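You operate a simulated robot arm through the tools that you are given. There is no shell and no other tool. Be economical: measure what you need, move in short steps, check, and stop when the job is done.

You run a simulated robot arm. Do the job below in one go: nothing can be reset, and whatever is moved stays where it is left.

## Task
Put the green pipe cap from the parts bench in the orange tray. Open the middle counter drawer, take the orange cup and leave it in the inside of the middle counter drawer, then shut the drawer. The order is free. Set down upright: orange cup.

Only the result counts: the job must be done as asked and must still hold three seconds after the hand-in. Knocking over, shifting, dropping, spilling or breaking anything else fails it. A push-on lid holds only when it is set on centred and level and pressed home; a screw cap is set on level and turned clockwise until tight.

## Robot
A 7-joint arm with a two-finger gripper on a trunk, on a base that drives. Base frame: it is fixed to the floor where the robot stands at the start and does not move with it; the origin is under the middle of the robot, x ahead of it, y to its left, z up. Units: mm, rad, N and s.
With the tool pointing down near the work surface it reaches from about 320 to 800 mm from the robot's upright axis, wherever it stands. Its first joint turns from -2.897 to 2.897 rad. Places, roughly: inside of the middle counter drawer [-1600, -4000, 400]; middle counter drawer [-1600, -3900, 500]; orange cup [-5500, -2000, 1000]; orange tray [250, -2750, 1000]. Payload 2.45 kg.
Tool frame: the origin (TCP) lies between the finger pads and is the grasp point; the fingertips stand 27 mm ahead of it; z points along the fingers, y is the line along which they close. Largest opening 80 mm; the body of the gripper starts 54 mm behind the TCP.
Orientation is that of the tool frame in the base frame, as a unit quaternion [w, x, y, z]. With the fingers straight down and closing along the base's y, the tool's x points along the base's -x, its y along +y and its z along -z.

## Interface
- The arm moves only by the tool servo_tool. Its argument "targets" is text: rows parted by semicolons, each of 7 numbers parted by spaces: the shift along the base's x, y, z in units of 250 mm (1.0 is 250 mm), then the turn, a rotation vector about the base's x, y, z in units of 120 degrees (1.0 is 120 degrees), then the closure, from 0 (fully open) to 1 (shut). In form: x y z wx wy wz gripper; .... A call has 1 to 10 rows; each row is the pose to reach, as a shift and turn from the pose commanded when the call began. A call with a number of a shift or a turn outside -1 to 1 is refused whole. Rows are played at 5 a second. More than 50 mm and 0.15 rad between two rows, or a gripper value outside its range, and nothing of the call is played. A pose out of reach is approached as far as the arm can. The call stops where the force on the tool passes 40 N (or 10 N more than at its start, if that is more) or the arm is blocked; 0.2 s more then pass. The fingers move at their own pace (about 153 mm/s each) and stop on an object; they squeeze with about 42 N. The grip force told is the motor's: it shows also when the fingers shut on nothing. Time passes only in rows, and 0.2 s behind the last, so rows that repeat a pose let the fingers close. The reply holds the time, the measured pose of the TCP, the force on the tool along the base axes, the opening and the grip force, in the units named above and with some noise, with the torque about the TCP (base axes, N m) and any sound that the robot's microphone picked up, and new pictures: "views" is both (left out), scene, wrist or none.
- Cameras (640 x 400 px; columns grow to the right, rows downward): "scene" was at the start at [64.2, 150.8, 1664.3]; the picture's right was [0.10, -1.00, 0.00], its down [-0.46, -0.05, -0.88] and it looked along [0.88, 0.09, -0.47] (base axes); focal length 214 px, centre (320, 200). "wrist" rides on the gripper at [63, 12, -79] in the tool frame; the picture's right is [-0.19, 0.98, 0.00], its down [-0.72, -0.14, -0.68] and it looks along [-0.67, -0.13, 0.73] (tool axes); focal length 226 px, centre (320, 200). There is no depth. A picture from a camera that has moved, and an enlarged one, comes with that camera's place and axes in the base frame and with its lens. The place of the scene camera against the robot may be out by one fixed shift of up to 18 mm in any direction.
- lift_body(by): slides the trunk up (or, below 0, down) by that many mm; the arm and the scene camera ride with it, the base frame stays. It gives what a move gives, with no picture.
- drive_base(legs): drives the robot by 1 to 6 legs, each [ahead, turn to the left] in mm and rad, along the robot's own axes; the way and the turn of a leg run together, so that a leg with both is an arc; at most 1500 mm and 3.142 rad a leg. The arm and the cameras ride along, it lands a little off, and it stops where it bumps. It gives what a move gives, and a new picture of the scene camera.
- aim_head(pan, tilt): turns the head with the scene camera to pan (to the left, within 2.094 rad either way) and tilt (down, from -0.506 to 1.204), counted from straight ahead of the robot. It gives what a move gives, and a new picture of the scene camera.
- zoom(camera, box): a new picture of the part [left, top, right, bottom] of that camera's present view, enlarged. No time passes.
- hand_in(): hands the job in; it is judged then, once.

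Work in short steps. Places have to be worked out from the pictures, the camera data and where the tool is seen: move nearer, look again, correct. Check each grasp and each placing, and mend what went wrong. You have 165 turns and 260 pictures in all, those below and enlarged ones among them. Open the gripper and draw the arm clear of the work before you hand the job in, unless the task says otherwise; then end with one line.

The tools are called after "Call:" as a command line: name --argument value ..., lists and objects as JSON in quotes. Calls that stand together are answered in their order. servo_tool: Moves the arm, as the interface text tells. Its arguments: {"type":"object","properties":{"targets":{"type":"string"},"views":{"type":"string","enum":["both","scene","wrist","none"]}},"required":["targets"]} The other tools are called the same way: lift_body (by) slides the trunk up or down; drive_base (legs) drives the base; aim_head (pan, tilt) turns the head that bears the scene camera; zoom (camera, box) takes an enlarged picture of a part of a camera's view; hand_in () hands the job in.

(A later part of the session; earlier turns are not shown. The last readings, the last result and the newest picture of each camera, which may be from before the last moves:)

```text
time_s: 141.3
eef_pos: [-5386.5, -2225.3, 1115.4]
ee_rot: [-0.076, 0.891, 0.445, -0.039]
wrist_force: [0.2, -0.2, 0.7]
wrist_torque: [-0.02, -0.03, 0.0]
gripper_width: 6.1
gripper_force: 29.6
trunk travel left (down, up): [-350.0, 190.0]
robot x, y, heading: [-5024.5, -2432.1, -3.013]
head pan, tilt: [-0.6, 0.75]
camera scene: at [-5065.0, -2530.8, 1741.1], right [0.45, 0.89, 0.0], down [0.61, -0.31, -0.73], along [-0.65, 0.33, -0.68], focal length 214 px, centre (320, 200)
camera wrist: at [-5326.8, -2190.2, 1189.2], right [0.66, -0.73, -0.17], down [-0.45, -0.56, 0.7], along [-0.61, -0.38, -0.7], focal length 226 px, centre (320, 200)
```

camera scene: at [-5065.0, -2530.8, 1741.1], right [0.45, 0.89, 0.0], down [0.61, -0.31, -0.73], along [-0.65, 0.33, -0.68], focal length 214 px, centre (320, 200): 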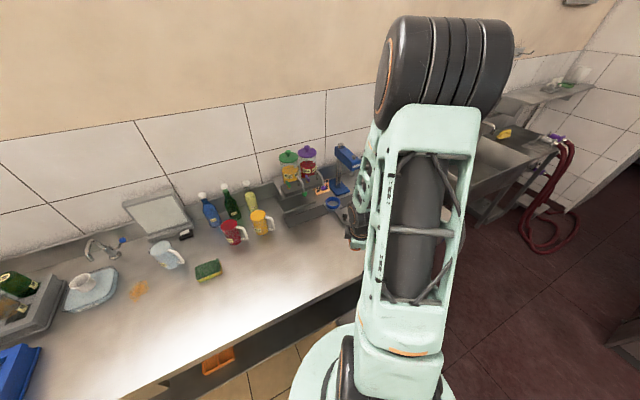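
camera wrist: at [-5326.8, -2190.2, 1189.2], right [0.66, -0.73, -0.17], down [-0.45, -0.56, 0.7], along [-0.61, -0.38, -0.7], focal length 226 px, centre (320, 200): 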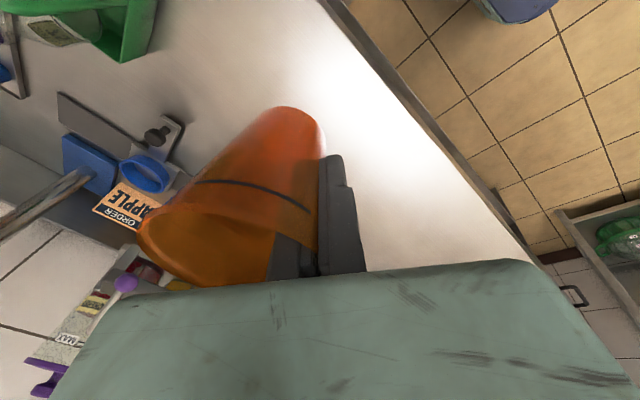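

I back off from the desk, then turn and head to the aisle.

Call:
drive_base --legs '[[-250, 0], [0, 2.06], [820, 0], [0, 0.95]]'

```text
time_s: 145.6
eef_pos: [-5171.6, -2573.1, 1115.1]
ee_rot: [-0.053, 0.608, 0.789, -0.068]
wrist_force: [0.2, 0.3, 0.1]
wrist_torque: [0.04, 0.05, -0.02]
gripper_width: 6.0
gripper_force: 30.8
trunk travel left (down, up): [-350.0, 190.0]
robot x, y, heading: [-4790.8, -2410.5, -2.229]
head pan, tilt: [-0.6, 0.75]
stopped in leg 2: the robot was blocked; the commanded pose is now the measured one
camera scene: at [-4748.4, -2506.1, 1741.0], right [-0.31, 0.95, 0.0], down [0.65, 0.21, -0.73], along [-0.7, -0.22, -0.68], focal length 214 px, centre (320, 200)
```

scene: 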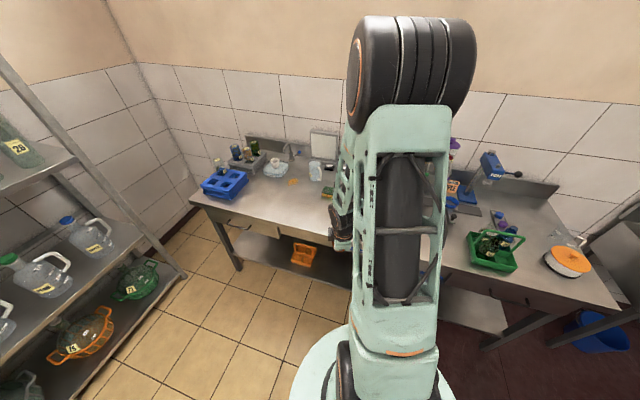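

The turn was blocked; something is behind. I pan the head left to look toward +x.

Call:
aim_head --pan 2.09 --tilt 0.8

```text
time_s: 148.0
eef_pos: [-5177.2, -2571.4, 1113.3]
ee_rot: [-0.05, 0.608, 0.79, -0.067]
wrist_force: [0.1, -0.6, 0.2]
wrist_torque: [0.0, 0.03, 0.03]
gripper_width: 6.0
gripper_force: 30.2
trunk travel left (down, up): [-350.0, 190.0]
robot x, y, heading: [-4793.1, -2409.0, -2.225]
head pan, tilt: [2.089, 0.799]
camera scene: at [-4594.9, -2490.6, 1737.1], right [-0.14, -0.99, 0.0], down [-0.71, 0.1, -0.7], along [0.69, -0.1, -0.72], focal length 214 px, centre (320, 200)
```

scene: 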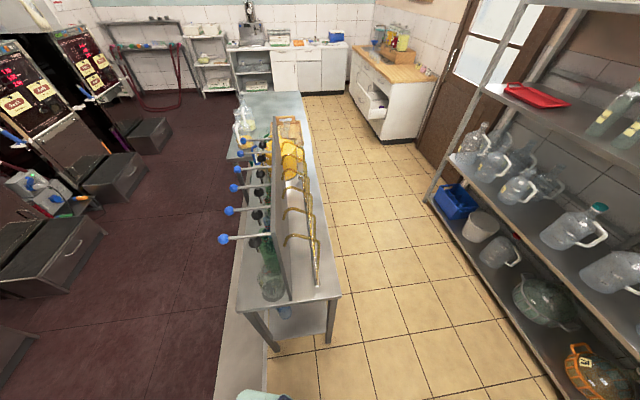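

The table end is at x≈-4303, and the base's rear reaches ~0.5 m. I move forward, turn to -y, go down the aisle, and then turn to +x there.

Call:
drive_base --legs '[[150, 0], [0, 0.8], [570, 0], [0, 1.42]]'

```text
time_s: 158.0
eef_pos: [-4442.9, -3303.2, 1114.0]
ee_rot: [0.038, -0.442, 0.893, -0.075]
wrist_force: [0.4, 0.3, 0.8]
wrist_torque: [0.04, 0.01, -0.05]
gripper_width: 6.1
gripper_force: 30.5
trunk travel left (down, up): [-350.0, 190.0]
robot x, y, heading: [-4808.9, -3096.9, 0.011]
head pan, tilt: [2.089, 0.799]
camera scene: at [-4873.6, -2885.8, 1737.1], right [0.87, 0.5, 0.0], down [0.36, -0.62, -0.7], along [-0.35, 0.6, -0.72], focal length 214 px, centre (320, 200)
```

scene: 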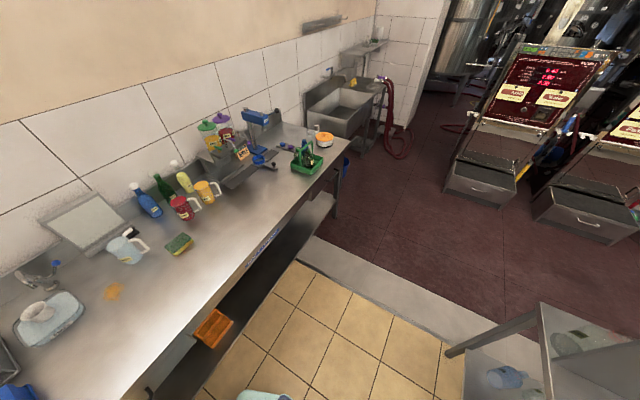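

Everything on the desk looks intact. I drive along the aisle to the drawers.

Call:
drive_base --legs '[[0, -0.013], [1500, 0], [1200, 0]]'

Call:
aim_head --pan -0.3 --tilt 0.8

```text
time_s: 171.4
eef_pos: [-1754.4, -3324.0, 1114.3]
ee_rot: [0.037, -0.436, 0.896, -0.076]
wrist_force: [0.1, 0.0, -0.8]
wrist_torque: [0.01, 0.02, 0.03]
gripper_width: 6.1
gripper_force: 30.7
trunk travel left (down, up): [-350.0, 190.0]
robot x, y, heading: [-2116.3, -3115.5, -0.009]
head pan, tilt: [2.089, 0.799]
camera scene: at [-2180.0, -2900.1, 1737.1], right [0.87, 0.49, 0.0], down [0.35, -0.63, -0.7], along [-0.34, 0.61, -0.72], focal length 214 px, centre (320, 200)
```

scene: 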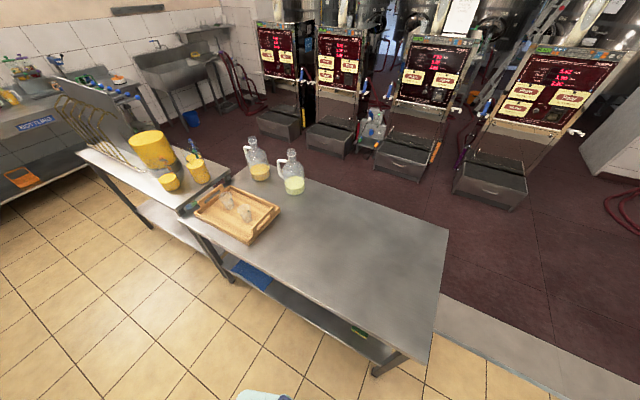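

```text
time_s: 173.6
eef_pos: [-1754.3, -3325.0, 1114.6]
ee_rot: [0.038, -0.436, 0.896, -0.076]
wrist_force: [0.7, -0.1, 0.0]
wrist_torque: [0.01, -0.04, -0.02]
gripper_width: 5.8
gripper_force: 30.0
trunk travel left (down, up): [-350.0, 190.0]
robot x, y, heading: [-2113.1, -3110.2, -0.012]
head pan, tilt: [-0.3, 0.799]
camera scene: at [-2064.3, -2995.1, 1737.1], right [-0.3, -0.95, 0.0], down [-0.68, 0.22, -0.7], along [0.66, -0.21, -0.72], focal length 214 px, centre (320, 200)
```

scene: 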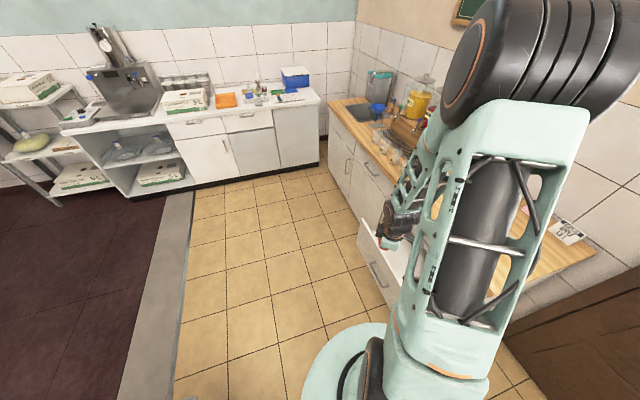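

I'll place from here (drawer right-front). I move the tool over the drawer opening at height.

Call:
servo_tool --targets "0.03 -0.18 0 0 0 0 1; 0.06 -0.36 0 0 0 0 1; 0.09 -0.54 0 0 0 0 1; 0.12 -0.72 0 0 0 0 1; 0.15 -0.9 0 0 0 0 1; 0.18 -1.0 0 0 0 0 1" --views "both"

```text
time_s: 175.0
eef_pos: [-1712.5, -3574.3, 1113.4]
ee_rot: [0.038, -0.436, 0.896, -0.076]
wrist_force: [0.5, -0.6, -0.7]
wrist_torque: [-0.02, 0.04, 0.01]
gripper_width: 5.9
gripper_force: 30.2
trunk travel left (down, up): [-350.0, 190.0]
robot x, y, heading: [-2117.1, -3109.8, -0.008]
head pan, tilt: [-0.3, 0.799]
camera scene: at [-2064.2, -2995.8, 1737.1], right [-0.31, -0.95, 0.0], down [-0.68, 0.22, -0.7], along [0.66, -0.21, -0.72], focal length 214 px, centre (320, 200)
camera wrist: at [-1768.0, -3608.6, 1187.7], right [-0.64, 0.75, -0.16], down [0.46, 0.55, 0.7], along [0.61, 0.37, -0.7], focal length 226 px, centre (320, 200)
```

scene: 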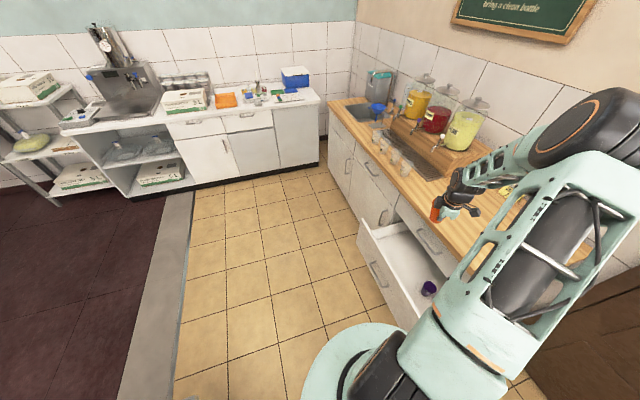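
wrist: 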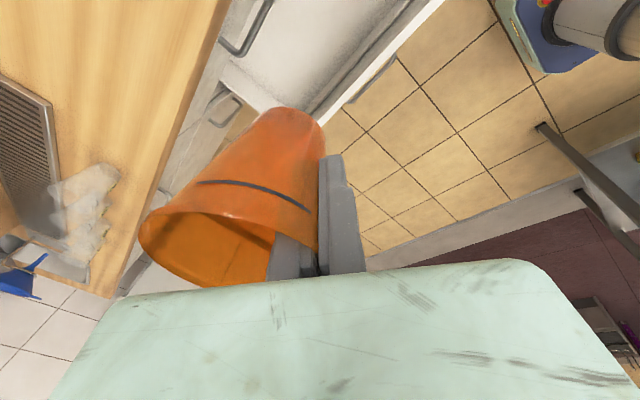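

Cup hangs upright over the open drawer, base ~70 mm below the TCP. I lower the trunk.

Call:
lift_body --by -350

Call:
aim_head --pan -0.6 --tilt 0.75

```text
time_s: 178.4
eef_pos: [-1710.8, -3573.7, 763.4]
ee_rot: [0.038, -0.436, 0.896, -0.075]
wrist_force: [0.7, 0.0, -0.2]
wrist_torque: [-0.02, -0.06, -0.05]
gripper_width: 5.9
gripper_force: 30.1
trunk travel left (down, up): [0.0, 540.0]
robot x, y, heading: [-2115.0, -3114.5, -0.008]
head pan, tilt: [-0.3, 0.799]
```

```text
time_s: 179.2
eef_pos: [-1711.3, -3574.3, 763.2]
ee_rot: [0.038, -0.436, 0.896, -0.075]
wrist_force: [0.6, 0.7, 0.3]
wrist_torque: [-0.02, -0.01, 0.0]
gripper_width: 5.8
gripper_force: 29.9
trunk travel left (down, up): [0.0, 540.0]
robot x, y, heading: [-2117.1, -3116.6, -0.01]
head pan, tilt: [-0.6, 0.75]
camera scene: at [-2073.3, -3018.1, 1391.1], right [-0.57, -0.82, 0.0], down [-0.56, 0.39, -0.73], along [0.6, -0.42, -0.68], focal length 214 px, centre (320, 200)
```

scene: 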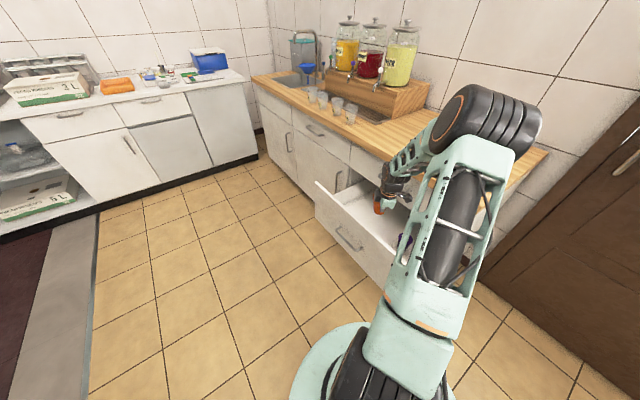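

Call:
servo_tool --targets "0 -0.02 -0.15 0 0 0 1; 0 -0.04 -0.3 0 0 0 1; 0 -0.04 -0.42 0 0 0 1" --views "both"

Call:
zoom --camera "scene" --box '[300, 130, 480, 270]'

```text
time_s: 180.0
eef_pos: [-1709.4, -3583.7, 658.9]
ee_rot: [0.038, -0.437, 0.896, -0.076]
wrist_force: [0.9, -0.1, -0.2]
wrist_torque: [0.02, 0.02, -0.04]
gripper_width: 6.2
gripper_force: 30.1
trunk travel left (down, up): [0.0, 540.0]
robot x, y, heading: [-2114.8, -3110.7, -0.011]
head pan, tilt: [-0.6, 0.75]
camera scene: at [-2073.4, -3018.2, 1391.1], right [-0.57, -0.82, 0.0], down [-0.56, 0.39, -0.73], along [0.6, -0.42, -0.68], focal length 214 px, centre (320, 200)
camera wrist: at [-1768.0, -3618.1, 733.3], right [-0.64, 0.75, -0.17], down [0.46, 0.55, 0.7], along [0.61, 0.37, -0.7], focal length 226 px, centre (320, 200)
```

scene: 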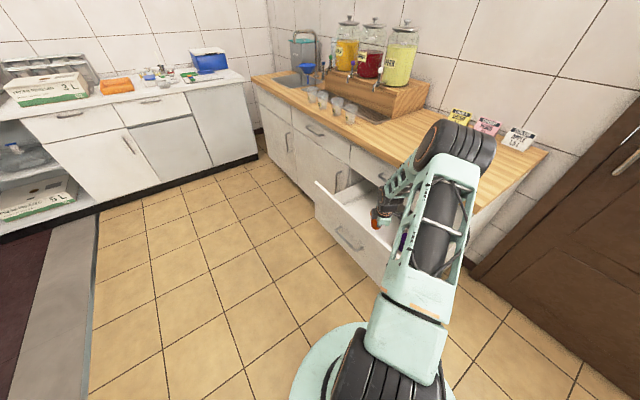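
wrist: 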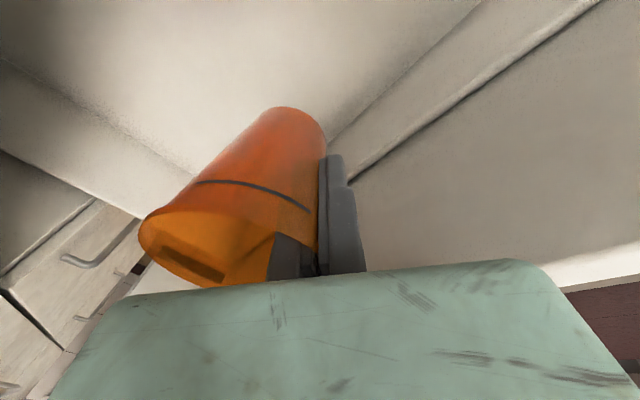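

```text
2.86 times, centred on (390, 200) of scene
camera zoom: at [-2073.4, -3018.2, 1391.1], right [-0.57, -0.82, 0.0], down [-0.56, 0.39, -0.73], along [0.6, -0.42, -0.68], focal length 613 px, centre (120, 200)
```

zoom: 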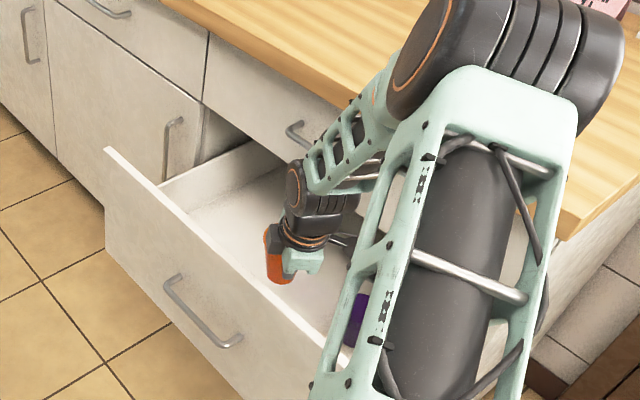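

Clear so far. I keep lowering, slower at the end, watching for contact.

Call:
servo_tool --targets "0 0 -0.08 0 0 0 1; 0 0 -0.16 0 0 0 1; 0 0 -0.24 0 0 0 1; 0 0 -0.28 0 0 0 1" --views "wrist"

```text
time_s: 181.0
eef_pos: [-1710.2, -3584.8, 588.5]
ee_rot: [0.037, -0.436, 0.896, -0.075]
wrist_force: [0.0, 0.8, -0.6]
wrist_torque: [0.03, 0.03, 0.0]
gripper_width: 5.9
gripper_force: 30.2
trunk travel left (down, up): [0.0, 540.0]
robot x, y, heading: [-2114.7, -3111.8, -0.012]
head pan, tilt: [-0.6, 0.75]
camera wrist: at [-1767.4, -3617.8, 662.8], right [-0.64, 0.75, -0.17], down [0.46, 0.55, 0.7], along [0.61, 0.37, -0.7], focal length 226 px, centre (320, 200)
```

wrist: 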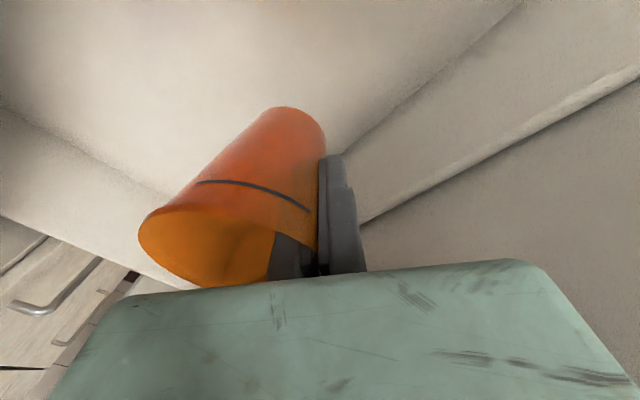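

Floor depth is uncertain (365–460). I descend in small steps reading the force.

Call:
servo_tool --targets "0 0 -0.05 0 0 0 1; 0 0 -0.1 0 0 0 1; 0 0 -0.15 0 0 0 1" --views "none"

Call:
servo_tool --targets "0 0 -0.03 0 0 0 1; 0 0 -0.06 0 0 0 1" --views "wrist"

```text
time_s: 181.8
eef_pos: [-1710.6, -3583.9, 551.6]
ee_rot: [0.037, -0.436, 0.896, -0.077]
wrist_force: [0.2, 0.6, -0.9]
wrist_torque: [0.02, 0.01, 0.01]
gripper_width: 5.9
gripper_force: 29.8
trunk travel left (down, up): [0.0, 540.0]
robot x, y, heading: [-2117.2, -3116.1, -0.012]
head pan, tilt: [-0.6, 0.75]
```

```text
time_s: 182.4
eef_pos: [-1709.0, -3584.4, 537.3]
ee_rot: [0.038, -0.436, 0.896, -0.076]
wrist_force: [0.7, 0.4, -0.4]
wrist_torque: [0.01, 0.02, 0.0]
gripper_width: 6.0
gripper_force: 30.5
trunk travel left (down, up): [0.0, 540.0]
robot x, y, heading: [-2112.4, -3112.2, -0.007]
head pan, tilt: [-0.6, 0.75]
camera wrist: at [-1767.8, -3617.8, 611.3], right [-0.64, 0.75, -0.17], down [0.46, 0.55, 0.7], along [0.61, 0.37, -0.7], focal length 226 px, centre (320, 200)
```

wrist: 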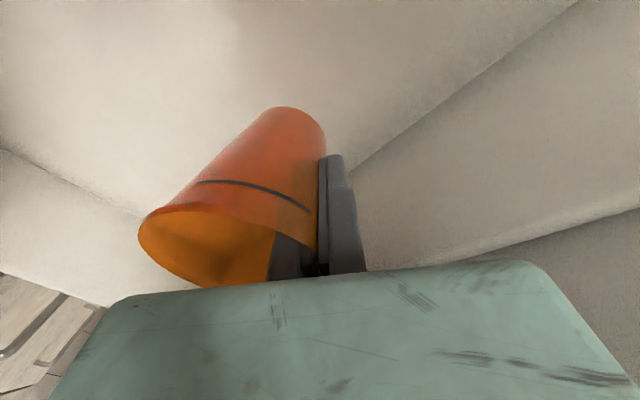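

Tracking the floor/front line gives floor z≈426, so ~40 mm remain. I go down in steps.

Call:
servo_tool --targets "0 0 -0.04 0 0 0 1; 0 0 -0.08 0 0 0 1; 0 0 -0.11 0 0 0 1" --views "none"

Call:
servo_tool --targets "0 0 -0.016 0 0 0 1; 0 0 -0.032 0 0 0 1" --views "wrist"

```text
time_s: 183.2
eef_pos: [-1710.2, -3584.4, 510.0]
ee_rot: [0.037, -0.437, 0.896, -0.076]
wrist_force: [-0.9, 0.2, -0.1]
wrist_torque: [-0.02, -0.01, 0.01]
gripper_width: 6.1
gripper_force: 30.4
trunk travel left (down, up): [0.0, 540.0]
robot x, y, heading: [-2117.5, -3113.7, -0.009]
head pan, tilt: [-0.6, 0.75]
```

```text
time_s: 183.8
eef_pos: [-1710.5, -3584.4, 500.6]
ee_rot: [0.038, -0.435, 0.896, -0.076]
wrist_force: [-0.5, 0.2, 0.4]
wrist_torque: [0.01, 0.01, 0.0]
gripper_width: 6.1
gripper_force: 30.2
trunk travel left (down, up): [0.0, 540.0]
robot x, y, heading: [-2119.9, -3111.9, -0.013]
head pan, tilt: [-0.6, 0.75]
camera wrist: at [-1768.3, -3618.0, 574.8], right [-0.64, 0.75, -0.17], down [0.46, 0.55, 0.7], along [0.61, 0.37, -0.7], focal length 226 px, centre (320, 200)
```

wrist: 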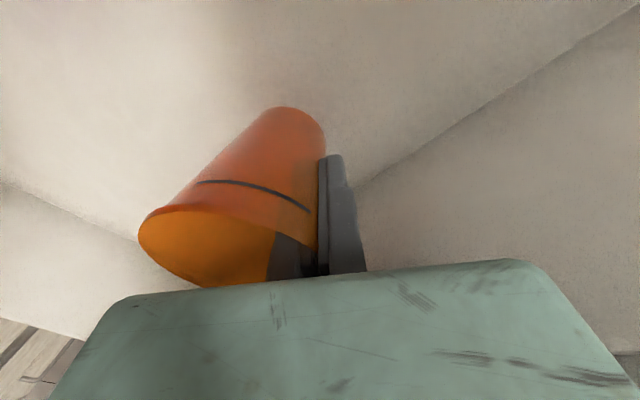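

Still no contact. Floor ≈421; I continue with 4 mm steps.

Call:
servo_tool --targets "0 0 -0.016 0 0 0 1; 0 0 -0.032 0 0 0 1" --views "none"

Call:
servo_tool --targets "0 0 -0.016 0 0 0 1; 0 0 -0.024 0 0 0 1" --views "none"

```text
time_s: 184.4
eef_pos: [-1710.0, -3584.0, 492.7]
ee_rot: [0.038, -0.436, 0.896, -0.077]
wrist_force: [-1.1, 0.8, -0.2]
wrist_torque: [0.01, -0.01, 0.02]
gripper_width: 6.0
gripper_force: 30.4
trunk travel left (down, up): [0.0, 540.0]
robot x, y, heading: [-2120.0, -3111.0, -0.009]
head pan, tilt: [-0.6, 0.75]
```

```text
time_s: 185.0
eef_pos: [-1709.7, -3584.3, 486.3]
ee_rot: [0.037, -0.436, 0.896, -0.077]
wrist_force: [-0.3, -0.3, -0.6]
wrist_torque: [0.0, 0.02, 0.0]
gripper_width: 6.0
gripper_force: 31.0
trunk travel left (down, up): [0.0, 540.0]
robot x, y, heading: [-2114.3, -3113.5, -0.013]
head pan, tilt: [-0.6, 0.75]
```

Call:
servo_tool --targets "0 0 -0.016 0 0 0 1; 0 0 -0.032 0 0 0 1" --views "none"

Call:
servo_tool --targets "0 0 -0.012 0 0 0 1; 0 0 -0.024 0 0 0 1" --views "wrist"

```text
time_s: 185.6
eef_pos: [-1710.7, -3584.5, 479.3]
ee_rot: [0.037, -0.436, 0.896, -0.075]
wrist_force: [0.1, 0.3, -0.3]
wrist_torque: [0.01, 0.01, 0.02]
gripper_width: 5.9
gripper_force: 30.1
trunk travel left (down, up): [0.0, 540.0]
robot x, y, heading: [-2116.4, -3109.6, -0.017]
head pan, tilt: [-0.6, 0.75]
```

```text
time_s: 186.2
eef_pos: [-1711.6, -3586.7, 474.7]
ee_rot: [0.038, -0.435, 0.896, -0.078]
wrist_force: [-3.1, -0.6, 17.0]
wrist_torque: [0.11, -0.32, 0.03]
gripper_width: 6.2
gripper_force: 30.1
trunk travel left (down, up): [0.0, 540.0]
robot x, y, heading: [-2118.4, -3110.4, -0.011]
head pan, tilt: [-0.6, 0.75]
camera wrist: at [-1768.6, -3618.8, 549.3], right [-0.64, 0.75, -0.17], down [0.46, 0.55, 0.7], along [0.61, 0.37, -0.7], focal length 226 px, centre (320, 200)
```

wrist: 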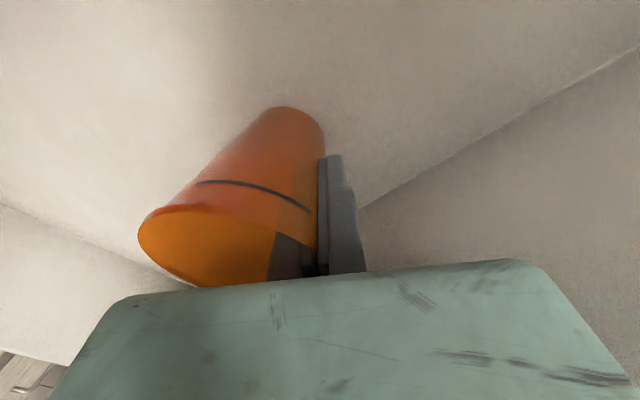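

Contact felt (Fz +17 N) — the cup rests on the drawer floor. I open the fingers moderately.

Call:
servo_tool --targets "0 0 0.006 0 0 0 0.8; 0 0 0.006 0 0 0 0.6; 0 0 0.006 0 0 0 0.5; 0 0 0.006 0 0 0 0.5" --views "wrist"

```text
time_s: 187.2
eef_pos: [-1710.4, -3584.4, 475.8]
ee_rot: [0.037, -0.436, 0.896, -0.076]
wrist_force: [1.1, -0.1, -0.5]
wrist_torque: [0.04, -0.03, 0.04]
gripper_width: 39.9
gripper_force: 0.1
trunk travel left (down, up): [0.0, 540.0]
robot x, y, heading: [-2115.0, -3109.8, -0.008]
head pan, tilt: [-0.6, 0.75]
camera wrist: at [-1768.7, -3618.0, 548.8], right [-0.64, 0.75, -0.17], down [0.46, 0.55, 0.7], along [0.61, 0.37, -0.7], focal length 226 px, centre (320, 200)
```

wrist: 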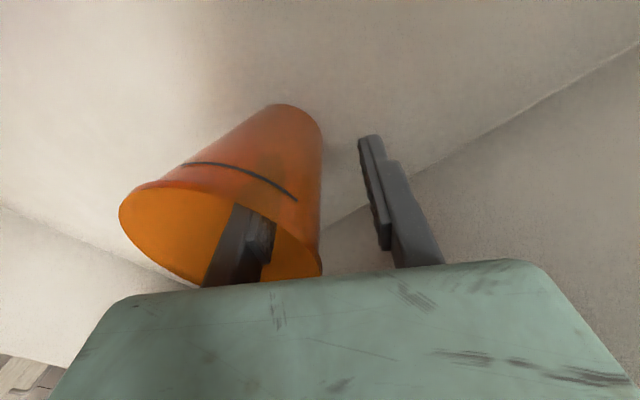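

Cup stands free between the fingers. I withdraw along the tool axis.

Call:
servo_tool --targets "-0.012 0.009 0.09 0 0 0 0.5; -0.025 0.019 0.18 0 0 0 0.5; -0.04 0.03 0.3 0 0 0 0.5; -0.06 0.046 0.44 0 0 0 0.5; -0.06 0.046 0.6 0 0 0 0.5; -0.06 0.046 0.78 0 0 0 0.5" --views "both"

```text
time_s: 188.6
eef_pos: [-1727.8, -3571.4, 669.1]
ee_rot: [0.036, -0.436, 0.896, -0.076]
wrist_force: [-0.5, 0.2, 0.4]
wrist_torque: [-0.02, 0.01, 0.02]
gripper_width: 39.6
gripper_force: 0.0
trunk travel left (down, up): [0.0, 540.0]
robot x, y, heading: [-2114.7, -3113.5, -0.006]
head pan, tilt: [-0.6, 0.75]
camera scene: at [-2073.1, -3018.5, 1391.1], right [-0.57, -0.82, 0.0], down [-0.56, 0.39, -0.73], along [0.6, -0.42, -0.68], focal length 214 px, centre (320, 200)
camera wrist: at [-1784.4, -3605.7, 744.3], right [-0.64, 0.75, -0.16], down [0.46, 0.55, 0.7], along [0.61, 0.37, -0.7], focal length 226 px, centre (320, 200)
```

scene: 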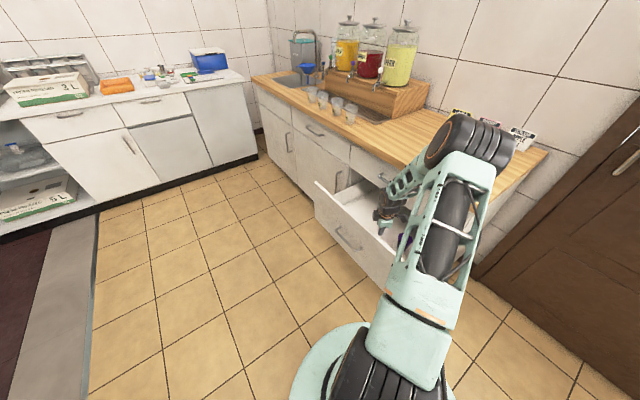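
wrist: 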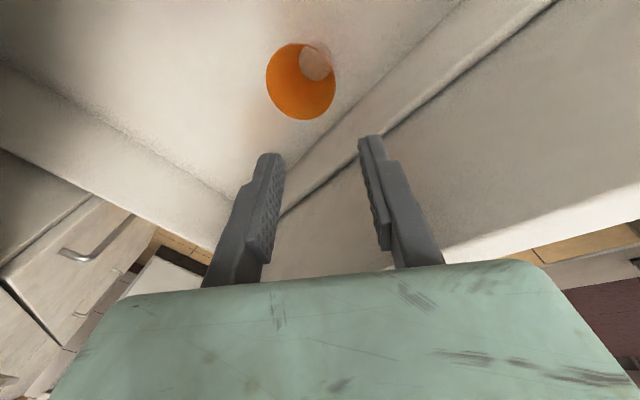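

The cup stands upright in the drawer. I raise, close the fingers, move in front of the drawer panel, and tilt to push it shut.

Call:
servo_tool --targets "0.02 0 0.16 0 0 0 1; 0.04 0 0.32 0 0 0 1; 0.06 0 0.48 0 0 0 1; 0.08 0.16 0.48 0 0 0 1; 0.1 0.32 0.48 0 0 0 1; 0.12 0.48 0.48 0 0 0 1; 0.14 0.64 0.48 0 0 0 1; 0.15 0.74 0.48 -0.07 0 0 1; 0.15 0.74 0.4 -0.14 0 0 1; 0.15 0.74 0.3 -0.2 0 0 1" --views "both"

```text
time_s: 190.8
eef_pos: [-1692.8, -3396.4, 744.7]
ee_rot: [-0.057, -0.424, 0.866, -0.261]
wrist_force: [5.4, 8.0, 0.7]
wrist_torque: [-0.48, 0.35, -0.29]
gripper_width: 0.0
gripper_force: 29.9
trunk travel left (down, up): [0.0, 540.0]
robot x, y, heading: [-2114.3, -3114.1, -0.006]
head pan, tilt: [-0.6, 0.75]
camera scene: at [-2072.4, -3015.7, 1390.8], right [-0.57, -0.82, 0.0], down [-0.56, 0.39, -0.73], along [0.6, -0.42, -0.68], focal length 214 px, centre (320, 200)
camera wrist: at [-1750.9, -3393.4, 825.9], right [-0.63, 0.63, -0.46], down [0.48, 0.77, 0.41], along [0.62, 0.04, -0.79], focal length 226 px, centre (320, 200)
```

scene: 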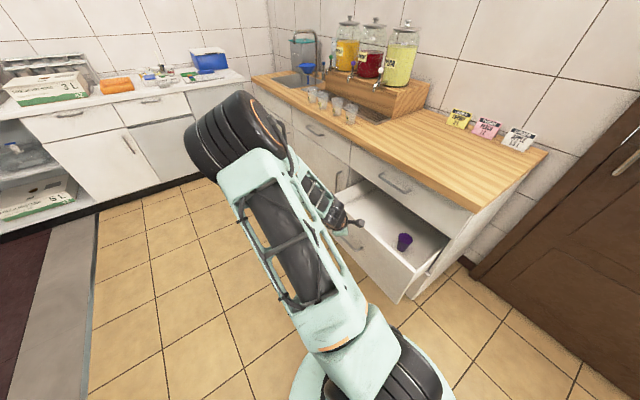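
wrist: 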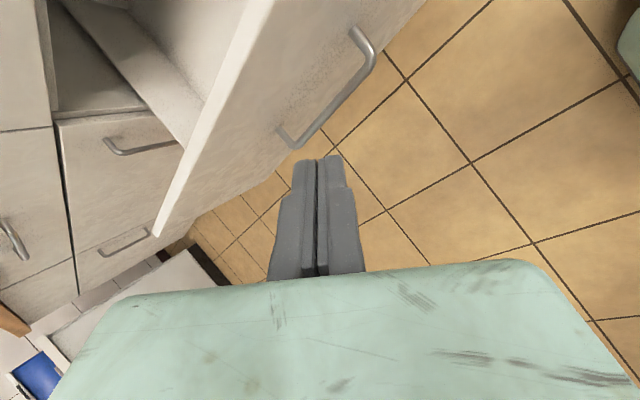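

Force readings are slightly off; I hold briefly and re-read before going down.

Call:
servo_tool --targets "0 0 0 0 0 0 1; 0 0 0 0 0 0 1" --views "scene"

```text
time_s: 191.4
eef_pos: [-1686.8, -3387.0, 744.3]
ee_rot: [-0.053, -0.433, 0.861, -0.26]
wrist_force: [0.4, 0.4, 0.5]
wrist_torque: [-0.01, 0.0, 0.0]
gripper_width: 0.0
gripper_force: 30.2
trunk travel left (down, up): [0.0, 540.0]
robot x, y, heading: [-2117.0, -3111.6, -0.01]
head pan, tilt: [-0.6, 0.75]
camera scene: at [-2073.2, -3017.5, 1391.1], right [-0.57, -0.82, 0.0], down [-0.56, 0.39, -0.73], along [0.6, -0.42, -0.68], focal length 214 px, centre (320, 200)
```

scene: 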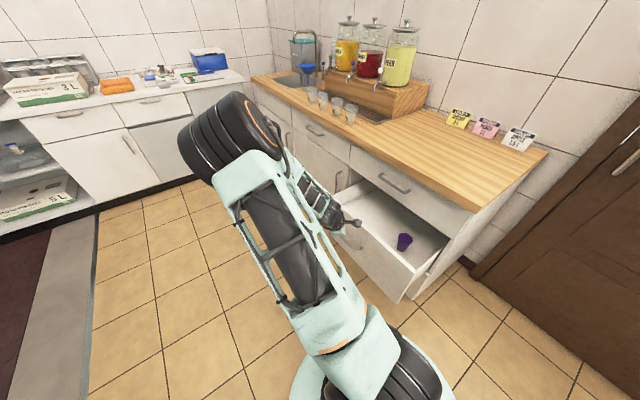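

Steady now. I lower to z≈620 in front of the panel.

Call:
servo_tool --targets "0 0 -0.15 0 0 0 1; 0 0 -0.3 0 0 0 1; 0 0 -0.42 0 0 0 1; 0 0 -0.5 0 0 0 1" --views "both"

```text
time_s: 192.4
eef_pos: [-1687.8, -3388.1, 619.3]
ee_rot: [-0.053, -0.435, 0.86, -0.261]
wrist_force: [0.3, -0.1, 0.1]
wrist_torque: [0.04, -0.04, -0.03]
gripper_width: 0.0
gripper_force: 30.4
trunk travel left (down, up): [0.0, 540.0]
robot x, y, heading: [-2116.8, -3112.4, -0.009]
head pan, tilt: [-0.6, 0.75]
camera scene: at [-2073.2, -3017.9, 1391.1], right [-0.57, -0.82, 0.0], down [-0.56, 0.39, -0.73], along [0.6, -0.42, -0.68], focal length 214 px, centre (320, 200)
camera wrist: at [-1745.7, -3387.3, 701.1], right [-0.64, 0.62, -0.46], down [0.46, 0.79, 0.41], along [0.61, 0.05, -0.79], focal length 226 px, centre (320, 200)
```

scene: 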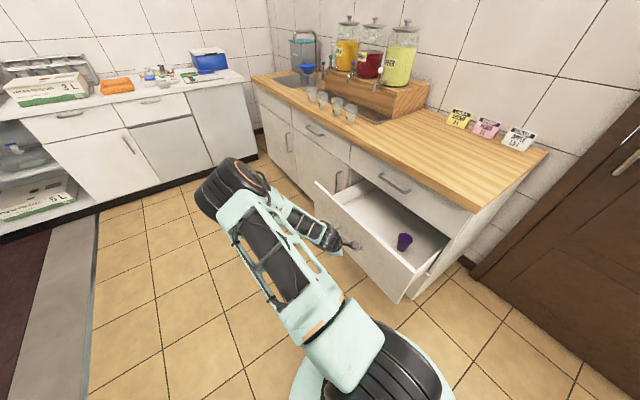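
wrist: 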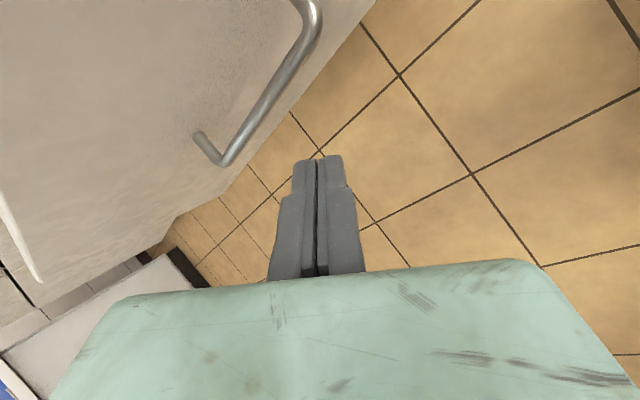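

The panel face is at about y=-3505. I push along -y, shifting toward the panel's middle before contact.

Call:
servo_tool --targets "0.06 -0.12 0 0 0 0 1; 0.12 -0.24 0 0 0 0 1; 0.18 -0.36 0 0 0 0 1; 0.2 -0.46 0 0 0 0 1; 0.2 -0.56 0 0 0 0 1; 0.2 -0.66 0 0 0 0 1; 0.2 -0.76 0 0 0 0 1; 0.2 -0.86 0 0 0 0 1; 0.2 -0.96 0 0 0 0 1" --views "both"

```text
time_s: 194.4
eef_pos: [-1638.5, -3628.1, 619.2]
ee_rot: [-0.054, -0.434, 0.86, -0.261]
wrist_force: [0.0, 0.4, 0.3]
wrist_torque: [-0.01, 0.04, 0.0]
gripper_width: 0.0
gripper_force: 29.5
trunk travel left (down, up): [0.0, 540.0]
robot x, y, heading: [-2118.4, -3115.9, -0.012]
head pan, tilt: [-0.6, 0.75]
camera scene: at [-2073.2, -3017.8, 1391.0], right [-0.57, -0.82, 0.0], down [-0.56, 0.39, -0.73], along [0.6, -0.42, -0.68], focal length 214 px, centre (320, 200)
camera wrist: at [-1696.5, -3627.8, 701.0], right [-0.64, 0.62, -0.46], down [0.46, 0.79, 0.41], along [0.61, 0.05, -0.79], focal length 226 px, centre (320, 200)
```

scene: 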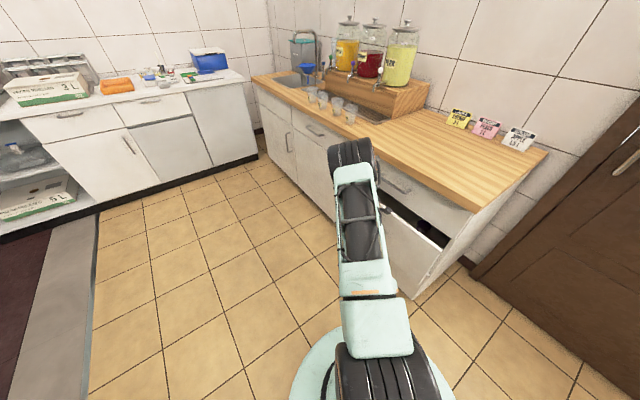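
wrist: 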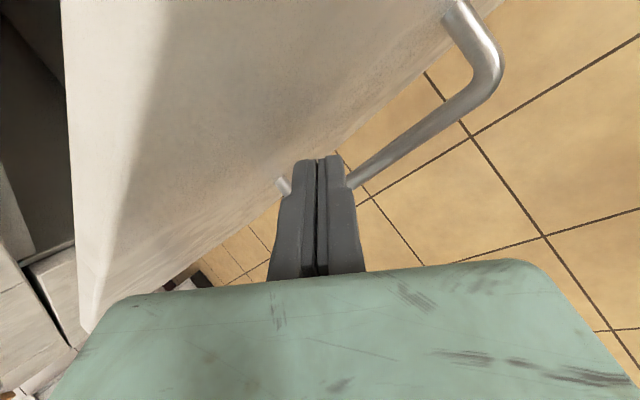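

The drawer is sliding in gently. I continue the push to closed.

Call:
servo_tool --targets "0 -0.08 0 0 0 0 1; 0 -0.16 0 0 0 0 1; 0 -0.24 0 0 0 0 1; 0 -0.31 0 0 0 0 1; 0 -0.36 0 0 0 0 1; 0 -0.4 0 0 0 0 1" --views "both"

```text
time_s: 195.8
eef_pos: [-1636.2, -3718.9, 618.1]
ee_rot: [-0.053, -0.433, 0.862, -0.258]
wrist_force: [-3.2, 20.3, 9.2]
wrist_torque: [-2.35, 0.39, -1.64]
gripper_width: 0.1
gripper_force: 29.6
trunk travel left (down, up): [0.0, 540.0]
robot x, y, heading: [-2114.9, -3111.8, -0.01]
head pan, tilt: [-0.6, 0.75]
stopped in row 6: the force on the tool passed its limit at 57 N (the readings are from after the stop); the commanded pose is now the measured one
camera scene: at [-2074.4, -3015.7, 1391.1], right [-0.57, -0.82, 0.0], down [-0.56, 0.39, -0.73], along [0.6, -0.42, -0.68], focal length 214 px, centre (320, 200)
camera wrist: at [-1694.3, -3718.3, 699.5], right [-0.64, 0.62, -0.45], down [0.47, 0.78, 0.42], along [0.61, 0.06, -0.79], focal length 226 px, centre (320, 200)
```

scene: 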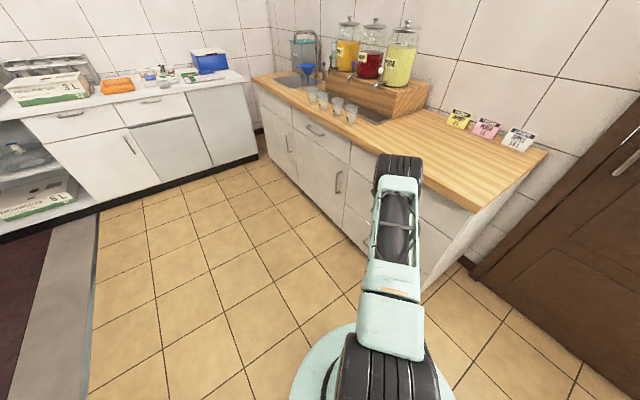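
wrist: 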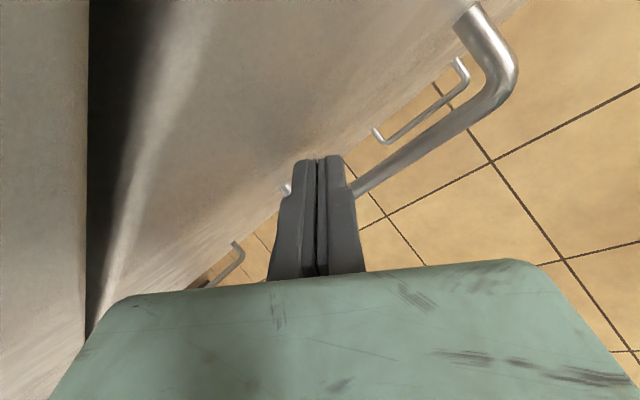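

Torque indicates the hand/camera touched the top drawer's front, so it may be ~10 mm short. I back off and re-yaw the tool so the camera lies sideways.

Call:
servo_tool --targets "0 0.12 0 0 0 0 1; 0 0.24 0 0 0 0 1; 0 0.28 0 0.0037 -0.023 -0.057 1; 0 0.28 0 0.0074 -0.046 -0.114 1; 0 0.28 0 0.011 -0.069 -0.171 1; 0 0.28 0 0.015 -0.092 -0.229 1; 0 0.28 0 0.0186 -0.115 -0.286 1; 0 0.28 0 0.022 -0.138 -0.343 1; 0 0.28 0 0.026 -0.161 -0.4 1" --views "both"

```text
time_s: 197.8
eef_pos: [-1637.4, -3649.6, 615.9]
ee_rot: [0.001, 0.002, 0.966, -0.257]
wrist_force: [-0.3, 0.2, 0.9]
wrist_torque: [0.04, 0.01, 0.01]
gripper_width: 0.2
gripper_force: 29.9
trunk travel left (down, up): [0.0, 540.0]
robot x, y, heading: [-2114.3, -3111.8, -0.006]
head pan, tilt: [-0.6, 0.75]
camera scene: at [-2073.6, -3018.1, 1391.1], right [-0.57, -0.82, 0.0], down [-0.56, 0.39, -0.73], along [0.6, -0.42, -0.68], focal length 214 px, centre (320, 200)
camera wrist: at [-1698.7, -3599.6, 677.3], right [0.2, 0.85, -0.49], down [0.72, 0.21, 0.66], along [0.67, -0.48, -0.57], focal length 226 px, centre (320, 200)
```

scene: 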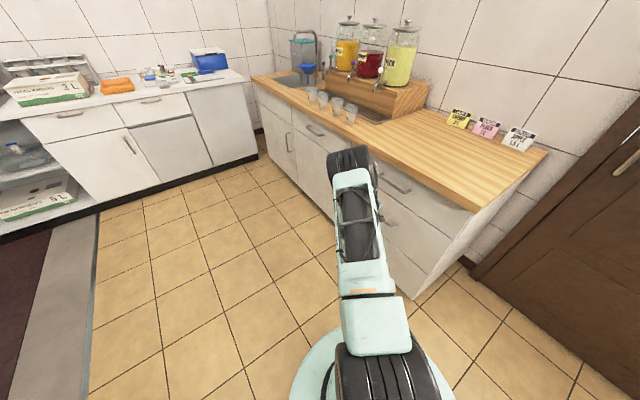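
wrist: 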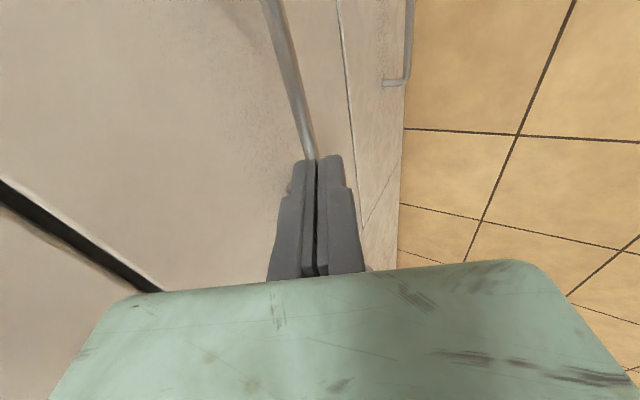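

The dark gap suggests it's ~10 mm open. I push the panel home with the fingertips now.

Call:
servo_tool --targets "0 -0.12 0 0 0 0 1; 0 -0.22 0 0 0 0 1; 0 -0.28 0 0 0 0 1; 0 -0.31 0 0 0 0 1; 0 -0.34 0 0 0 0 1; 0 -0.37 0 0 0 0 1; 0 -0.4 0 0 0 0 1" --views "wrist"

```text
time_s: 198.8
eef_pos: [-1635.3, -3720.9, 614.1]
ee_rot: [-0.002, 0.0, 0.968, -0.252]
wrist_force: [1.1, 8.2, 0.4]
wrist_torque: [0.05, 0.0, 0.04]
gripper_width: 0.0
gripper_force: 29.7
trunk travel left (down, up): [0.0, 540.0]
robot x, y, heading: [-2116.2, -3113.5, -0.01]
head pan, tilt: [-0.6, 0.75]
stopped in row 5: the force on the tool passed its limit at 50 N (the readings are from after the stop); the commanded pose is now the measured one
camera wrist: at [-1696.6, -3670.5, 675.4], right [0.19, 0.86, -0.48], down [0.72, 0.21, 0.66], along [0.67, -0.47, -0.58], focal length 226 px, centre (320, 200)
```

wrist: 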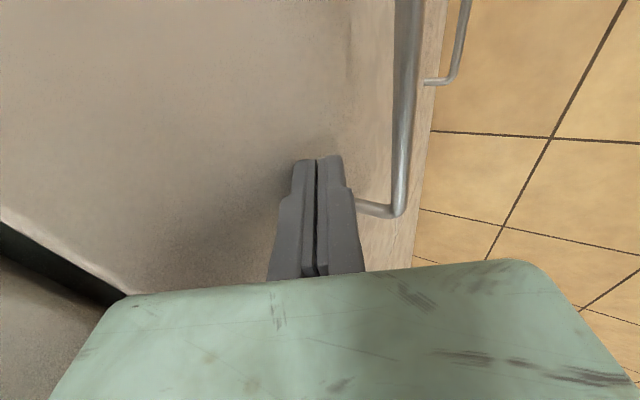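

It stopped at 50 N. To verify closure I return to the exact earlier pre-grasp pose and compare the handle's pixel position.

Call:
servo_tool --targets "0.005 0.08 0 -0.003 0 0 1; 0.0096 0.157 -0.094 -0.007 0 0 1; 0.0096 0.157 -0.094 -0.007 0 0 1" --views "wrist"

```text
time_s: 199.6
eef_pos: [-1634.2, -3683.7, 590.5]
ee_rot: [-0.003, 0.0, 0.966, -0.26]
wrist_force: [-0.2, 0.1, 0.2]
wrist_torque: [0.03, 0.0, -0.04]
gripper_width: 0.0
gripper_force: 30.3
trunk travel left (down, up): [0.0, 540.0]
robot x, y, heading: [-2115.0, -3115.1, -0.006]
head pan, tilt: [-0.6, 0.75]
camera wrist: at [-1695.0, -3632.7, 651.3], right [0.19, 0.85, -0.49], down [0.72, 0.22, 0.66], along [0.67, -0.48, -0.57], focal length 226 px, centre (320, 200)
```

wrist: 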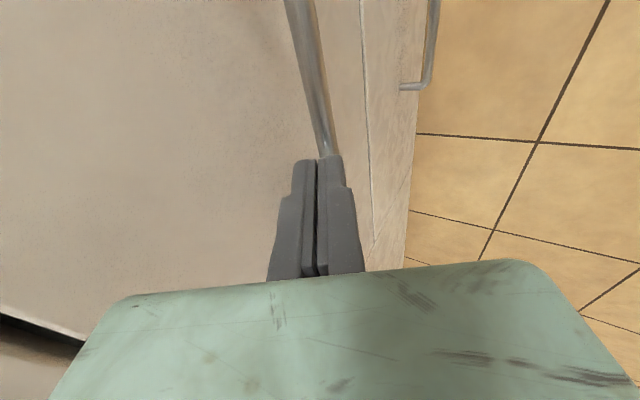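

The view matches the original within ~2 mm: drawer is shut. I retract and raise the trunk, then head for the parts bench.

Call:
servo_tool --targets "0 0.16 0.02 0 0 0 1; 0 0.32 0.05 0 0 0 1; 0 0.48 0.1 0 0 0 0.5; 0 0.64 0.2 0 0 0 0; -0.05 0.8 0.3 0 0 0 0" --views "none"

Call:
lift_body --by 350

Call:
aim_head --pan 0.0 --tilt 0.7

```text
time_s: 200.8
eef_pos: [-1645.4, -3481.9, 664.6]
ee_rot: [-0.001, -0.001, 0.966, -0.26]
wrist_force: [0.8, -0.7, -0.2]
wrist_torque: [-0.01, -0.02, 0.03]
gripper_width: 80.2
gripper_force: 0.0
trunk travel left (down, up): [0.0, 540.0]
robot x, y, heading: [-2115.7, -3111.9, -0.005]
head pan, tilt: [-0.6, 0.75]
```

```text
time_s: 204.2
eef_pos: [-1645.2, -3482.2, 1015.9]
ee_rot: [-0.001, -0.001, 0.965, -0.26]
wrist_force: [-0.6, -1.1, -0.6]
wrist_torque: [0.02, 0.0, 0.01]
gripper_width: 80.0
gripper_force: 0.0
trunk travel left (down, up): [-350.0, 190.0]
robot x, y, heading: [-2115.1, -3113.2, -0.003]
head pan, tilt: [-0.6, 0.75]
```

```text
time_s: 205.2
eef_pos: [-1644.2, -3482.7, 1016.5]
ee_rot: [-0.002, -0.001, 0.965, -0.261]
wrist_force: [-0.3, 0.3, 0.7]
wrist_torque: [0.02, -0.03, -0.01]
gripper_width: 80.0
gripper_force: 0.0
trunk travel left (down, up): [-350.0, 190.0]
robot x, y, heading: [-2115.9, -3112.6, -0.008]
head pan, tilt: [0.0, 0.7]
camera scene: at [-2056.8, -2971.3, 1745.3], right [-0.01, -1.0, 0.0], down [-0.64, 0.01, -0.76], along [0.76, -0.01, -0.64], focal length 214 px, centre (320, 200)
```

scene: 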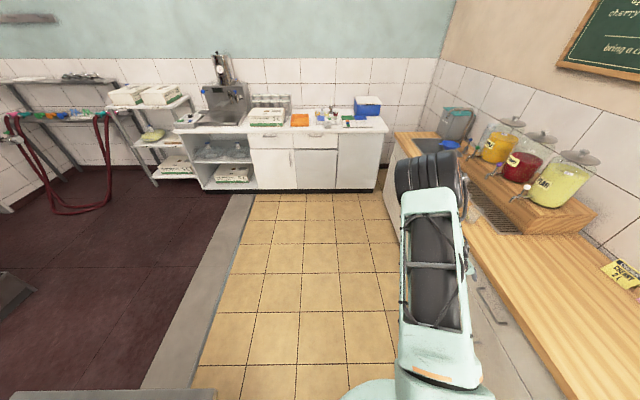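

I retract the arm inward before driving.

Call:
servo_tool --targets "-0.12 0.06 0.04 0 0 0 0; -0.24 0.12 0.08 0 0 0 0; -0.36 0.18 0.12 0 0 0 0; -0.48 0.24 0.16 0 0 0 0; -0.6 0.3 0.2 0 0 0 0" --views "none"

Call:
drive_base --legs '[[1080, 0], [0, 1.16], [1270, 0]]'

```text
time_s: 206.4
eef_pos: [-1794.5, -3406.2, 1066.1]
ee_rot: [-0.001, -0.001, 0.966, -0.26]
wrist_force: [-0.8, -0.7, 0.5]
wrist_torque: [0.01, -0.02, -0.01]
gripper_width: 79.9
gripper_force: 0.1
trunk travel left (down, up): [-350.0, 190.0]
robot x, y, heading: [-2114.9, -3114.1, -0.012]
head pan, tilt: [0.0, 0.7]
```

```text
time_s: 220.9
eef_pos: [-139.8, -1784.4, 1065.9]
ee_rot: [0.143, -0.535, 0.803, -0.218]
wrist_force: [0.7, 0.4, -0.3]
wrist_torque: [0.0, -0.02, -0.02]
gripper_width: 80.1
gripper_force: 0.1
trunk travel left (down, up): [-350.0, 190.0]
robot x, y, heading: [-533.9, -1966.8, 1.17]
head pan, tilt: [0.0, 0.7]
camera scene: at [-645.5, -1851.7, 1745.3], right [0.92, -0.39, 0.0], down [-0.25, -0.59, -0.76], along [0.3, 0.7, -0.64], focal length 214 px, centre (320, 200)
```

scene: 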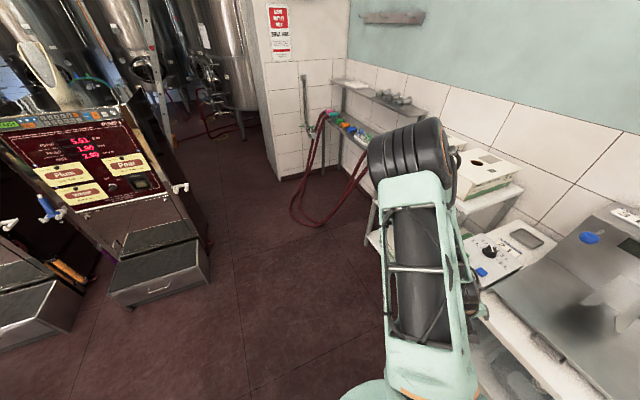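

Next I drive to the start bench: to (-508, 0), then face +x.

Call:
drive_base --legs '[[0, 0.388], [1500, 0], [465, 0], [0, -1.25]]'

```text
time_s: 235.2
eef_pos: [-133.9, -173.2, 1066.4]
ee_rot: [0.041, -0.16, 0.952, -0.256]
wrist_force: [-0.7, -0.5, -0.1]
wrist_torque: [-0.05, 0.01, 0.02]
gripper_width: 80.2
gripper_force: 0.1
trunk travel left (down, up): [-350.0, 190.0]
robot x, y, heading: [-539.2, 2.7, 0.321]
head pan, tilt: [0.0, 0.7]
camera scene: at [-525.3, 156.5, 1745.3], right [0.32, -0.95, 0.0], down [-0.61, -0.2, -0.76], along [0.73, 0.24, -0.64], focal length 214 px, centre (320, 200)
```

scene: 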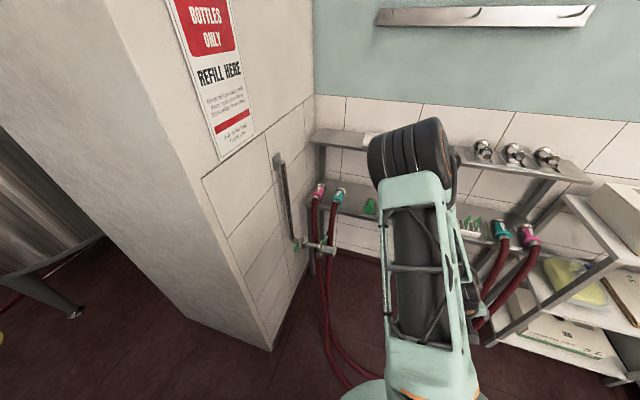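

I drive to about (-80, 20) and turn left slightly so the cap lies right-front.

Call:
drive_base --legs '[[0, -0.284], [440, 0], [0, 0.45]]'

Call:
aim_head --pan -0.3 --tilt 0.85

```text
time_s: 240.2
eef_pos: [328.0, -87.1, 1066.1]
ee_rot: [0.062, -0.236, 0.936, -0.252]
wrist_force: [0.5, 0.9, 0.0]
wrist_torque: [0.02, 0.0, 0.02]
gripper_width: 80.1
gripper_force: 0.0
trunk travel left (down, up): [-350.0, 190.0]
robot x, y, heading: [-92.9, 18.7, 0.488]
head pan, tilt: [0.0, 0.7]
camera scene: at [-110.4, 174.4, 1745.3], right [0.47, -0.88, 0.0], down [-0.57, -0.3, -0.76], along [0.68, 0.36, -0.64], focal length 214 px, centre (320, 200)
```

scene: 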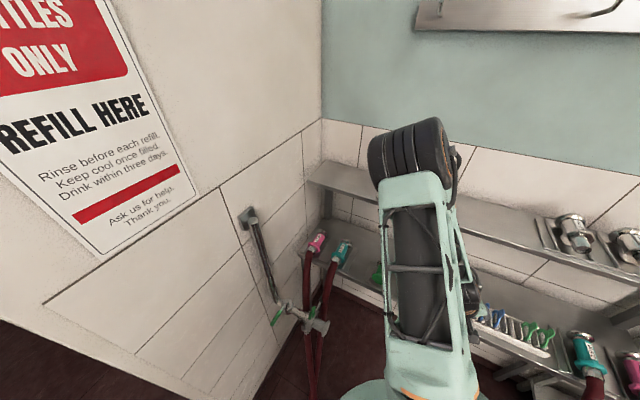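

```text
time_s: 240.9
eef_pos: [328.1, -87.9, 1066.5]
ee_rot: [0.062, -0.236, 0.936, -0.252]
wrist_force: [-0.4, 0.5, -0.3]
wrist_torque: [-0.01, 0.03, -0.02]
gripper_width: 79.7
gripper_force: 0.1
trunk travel left (down, up): [-350.0, 190.0]
robot x, y, heading: [-96.2, 18.8, 0.487]
head pan, tilt: [-0.3, 0.85]
camera scene: at [-108.5, 149.0, 1733.1], right [0.19, -0.98, 0.0], down [-0.74, -0.14, -0.66], along [0.65, 0.12, -0.75], focal length 214 px, centre (320, 200)
```

scene: 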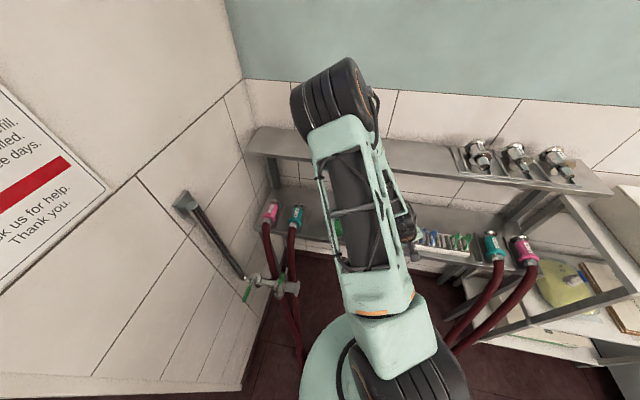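

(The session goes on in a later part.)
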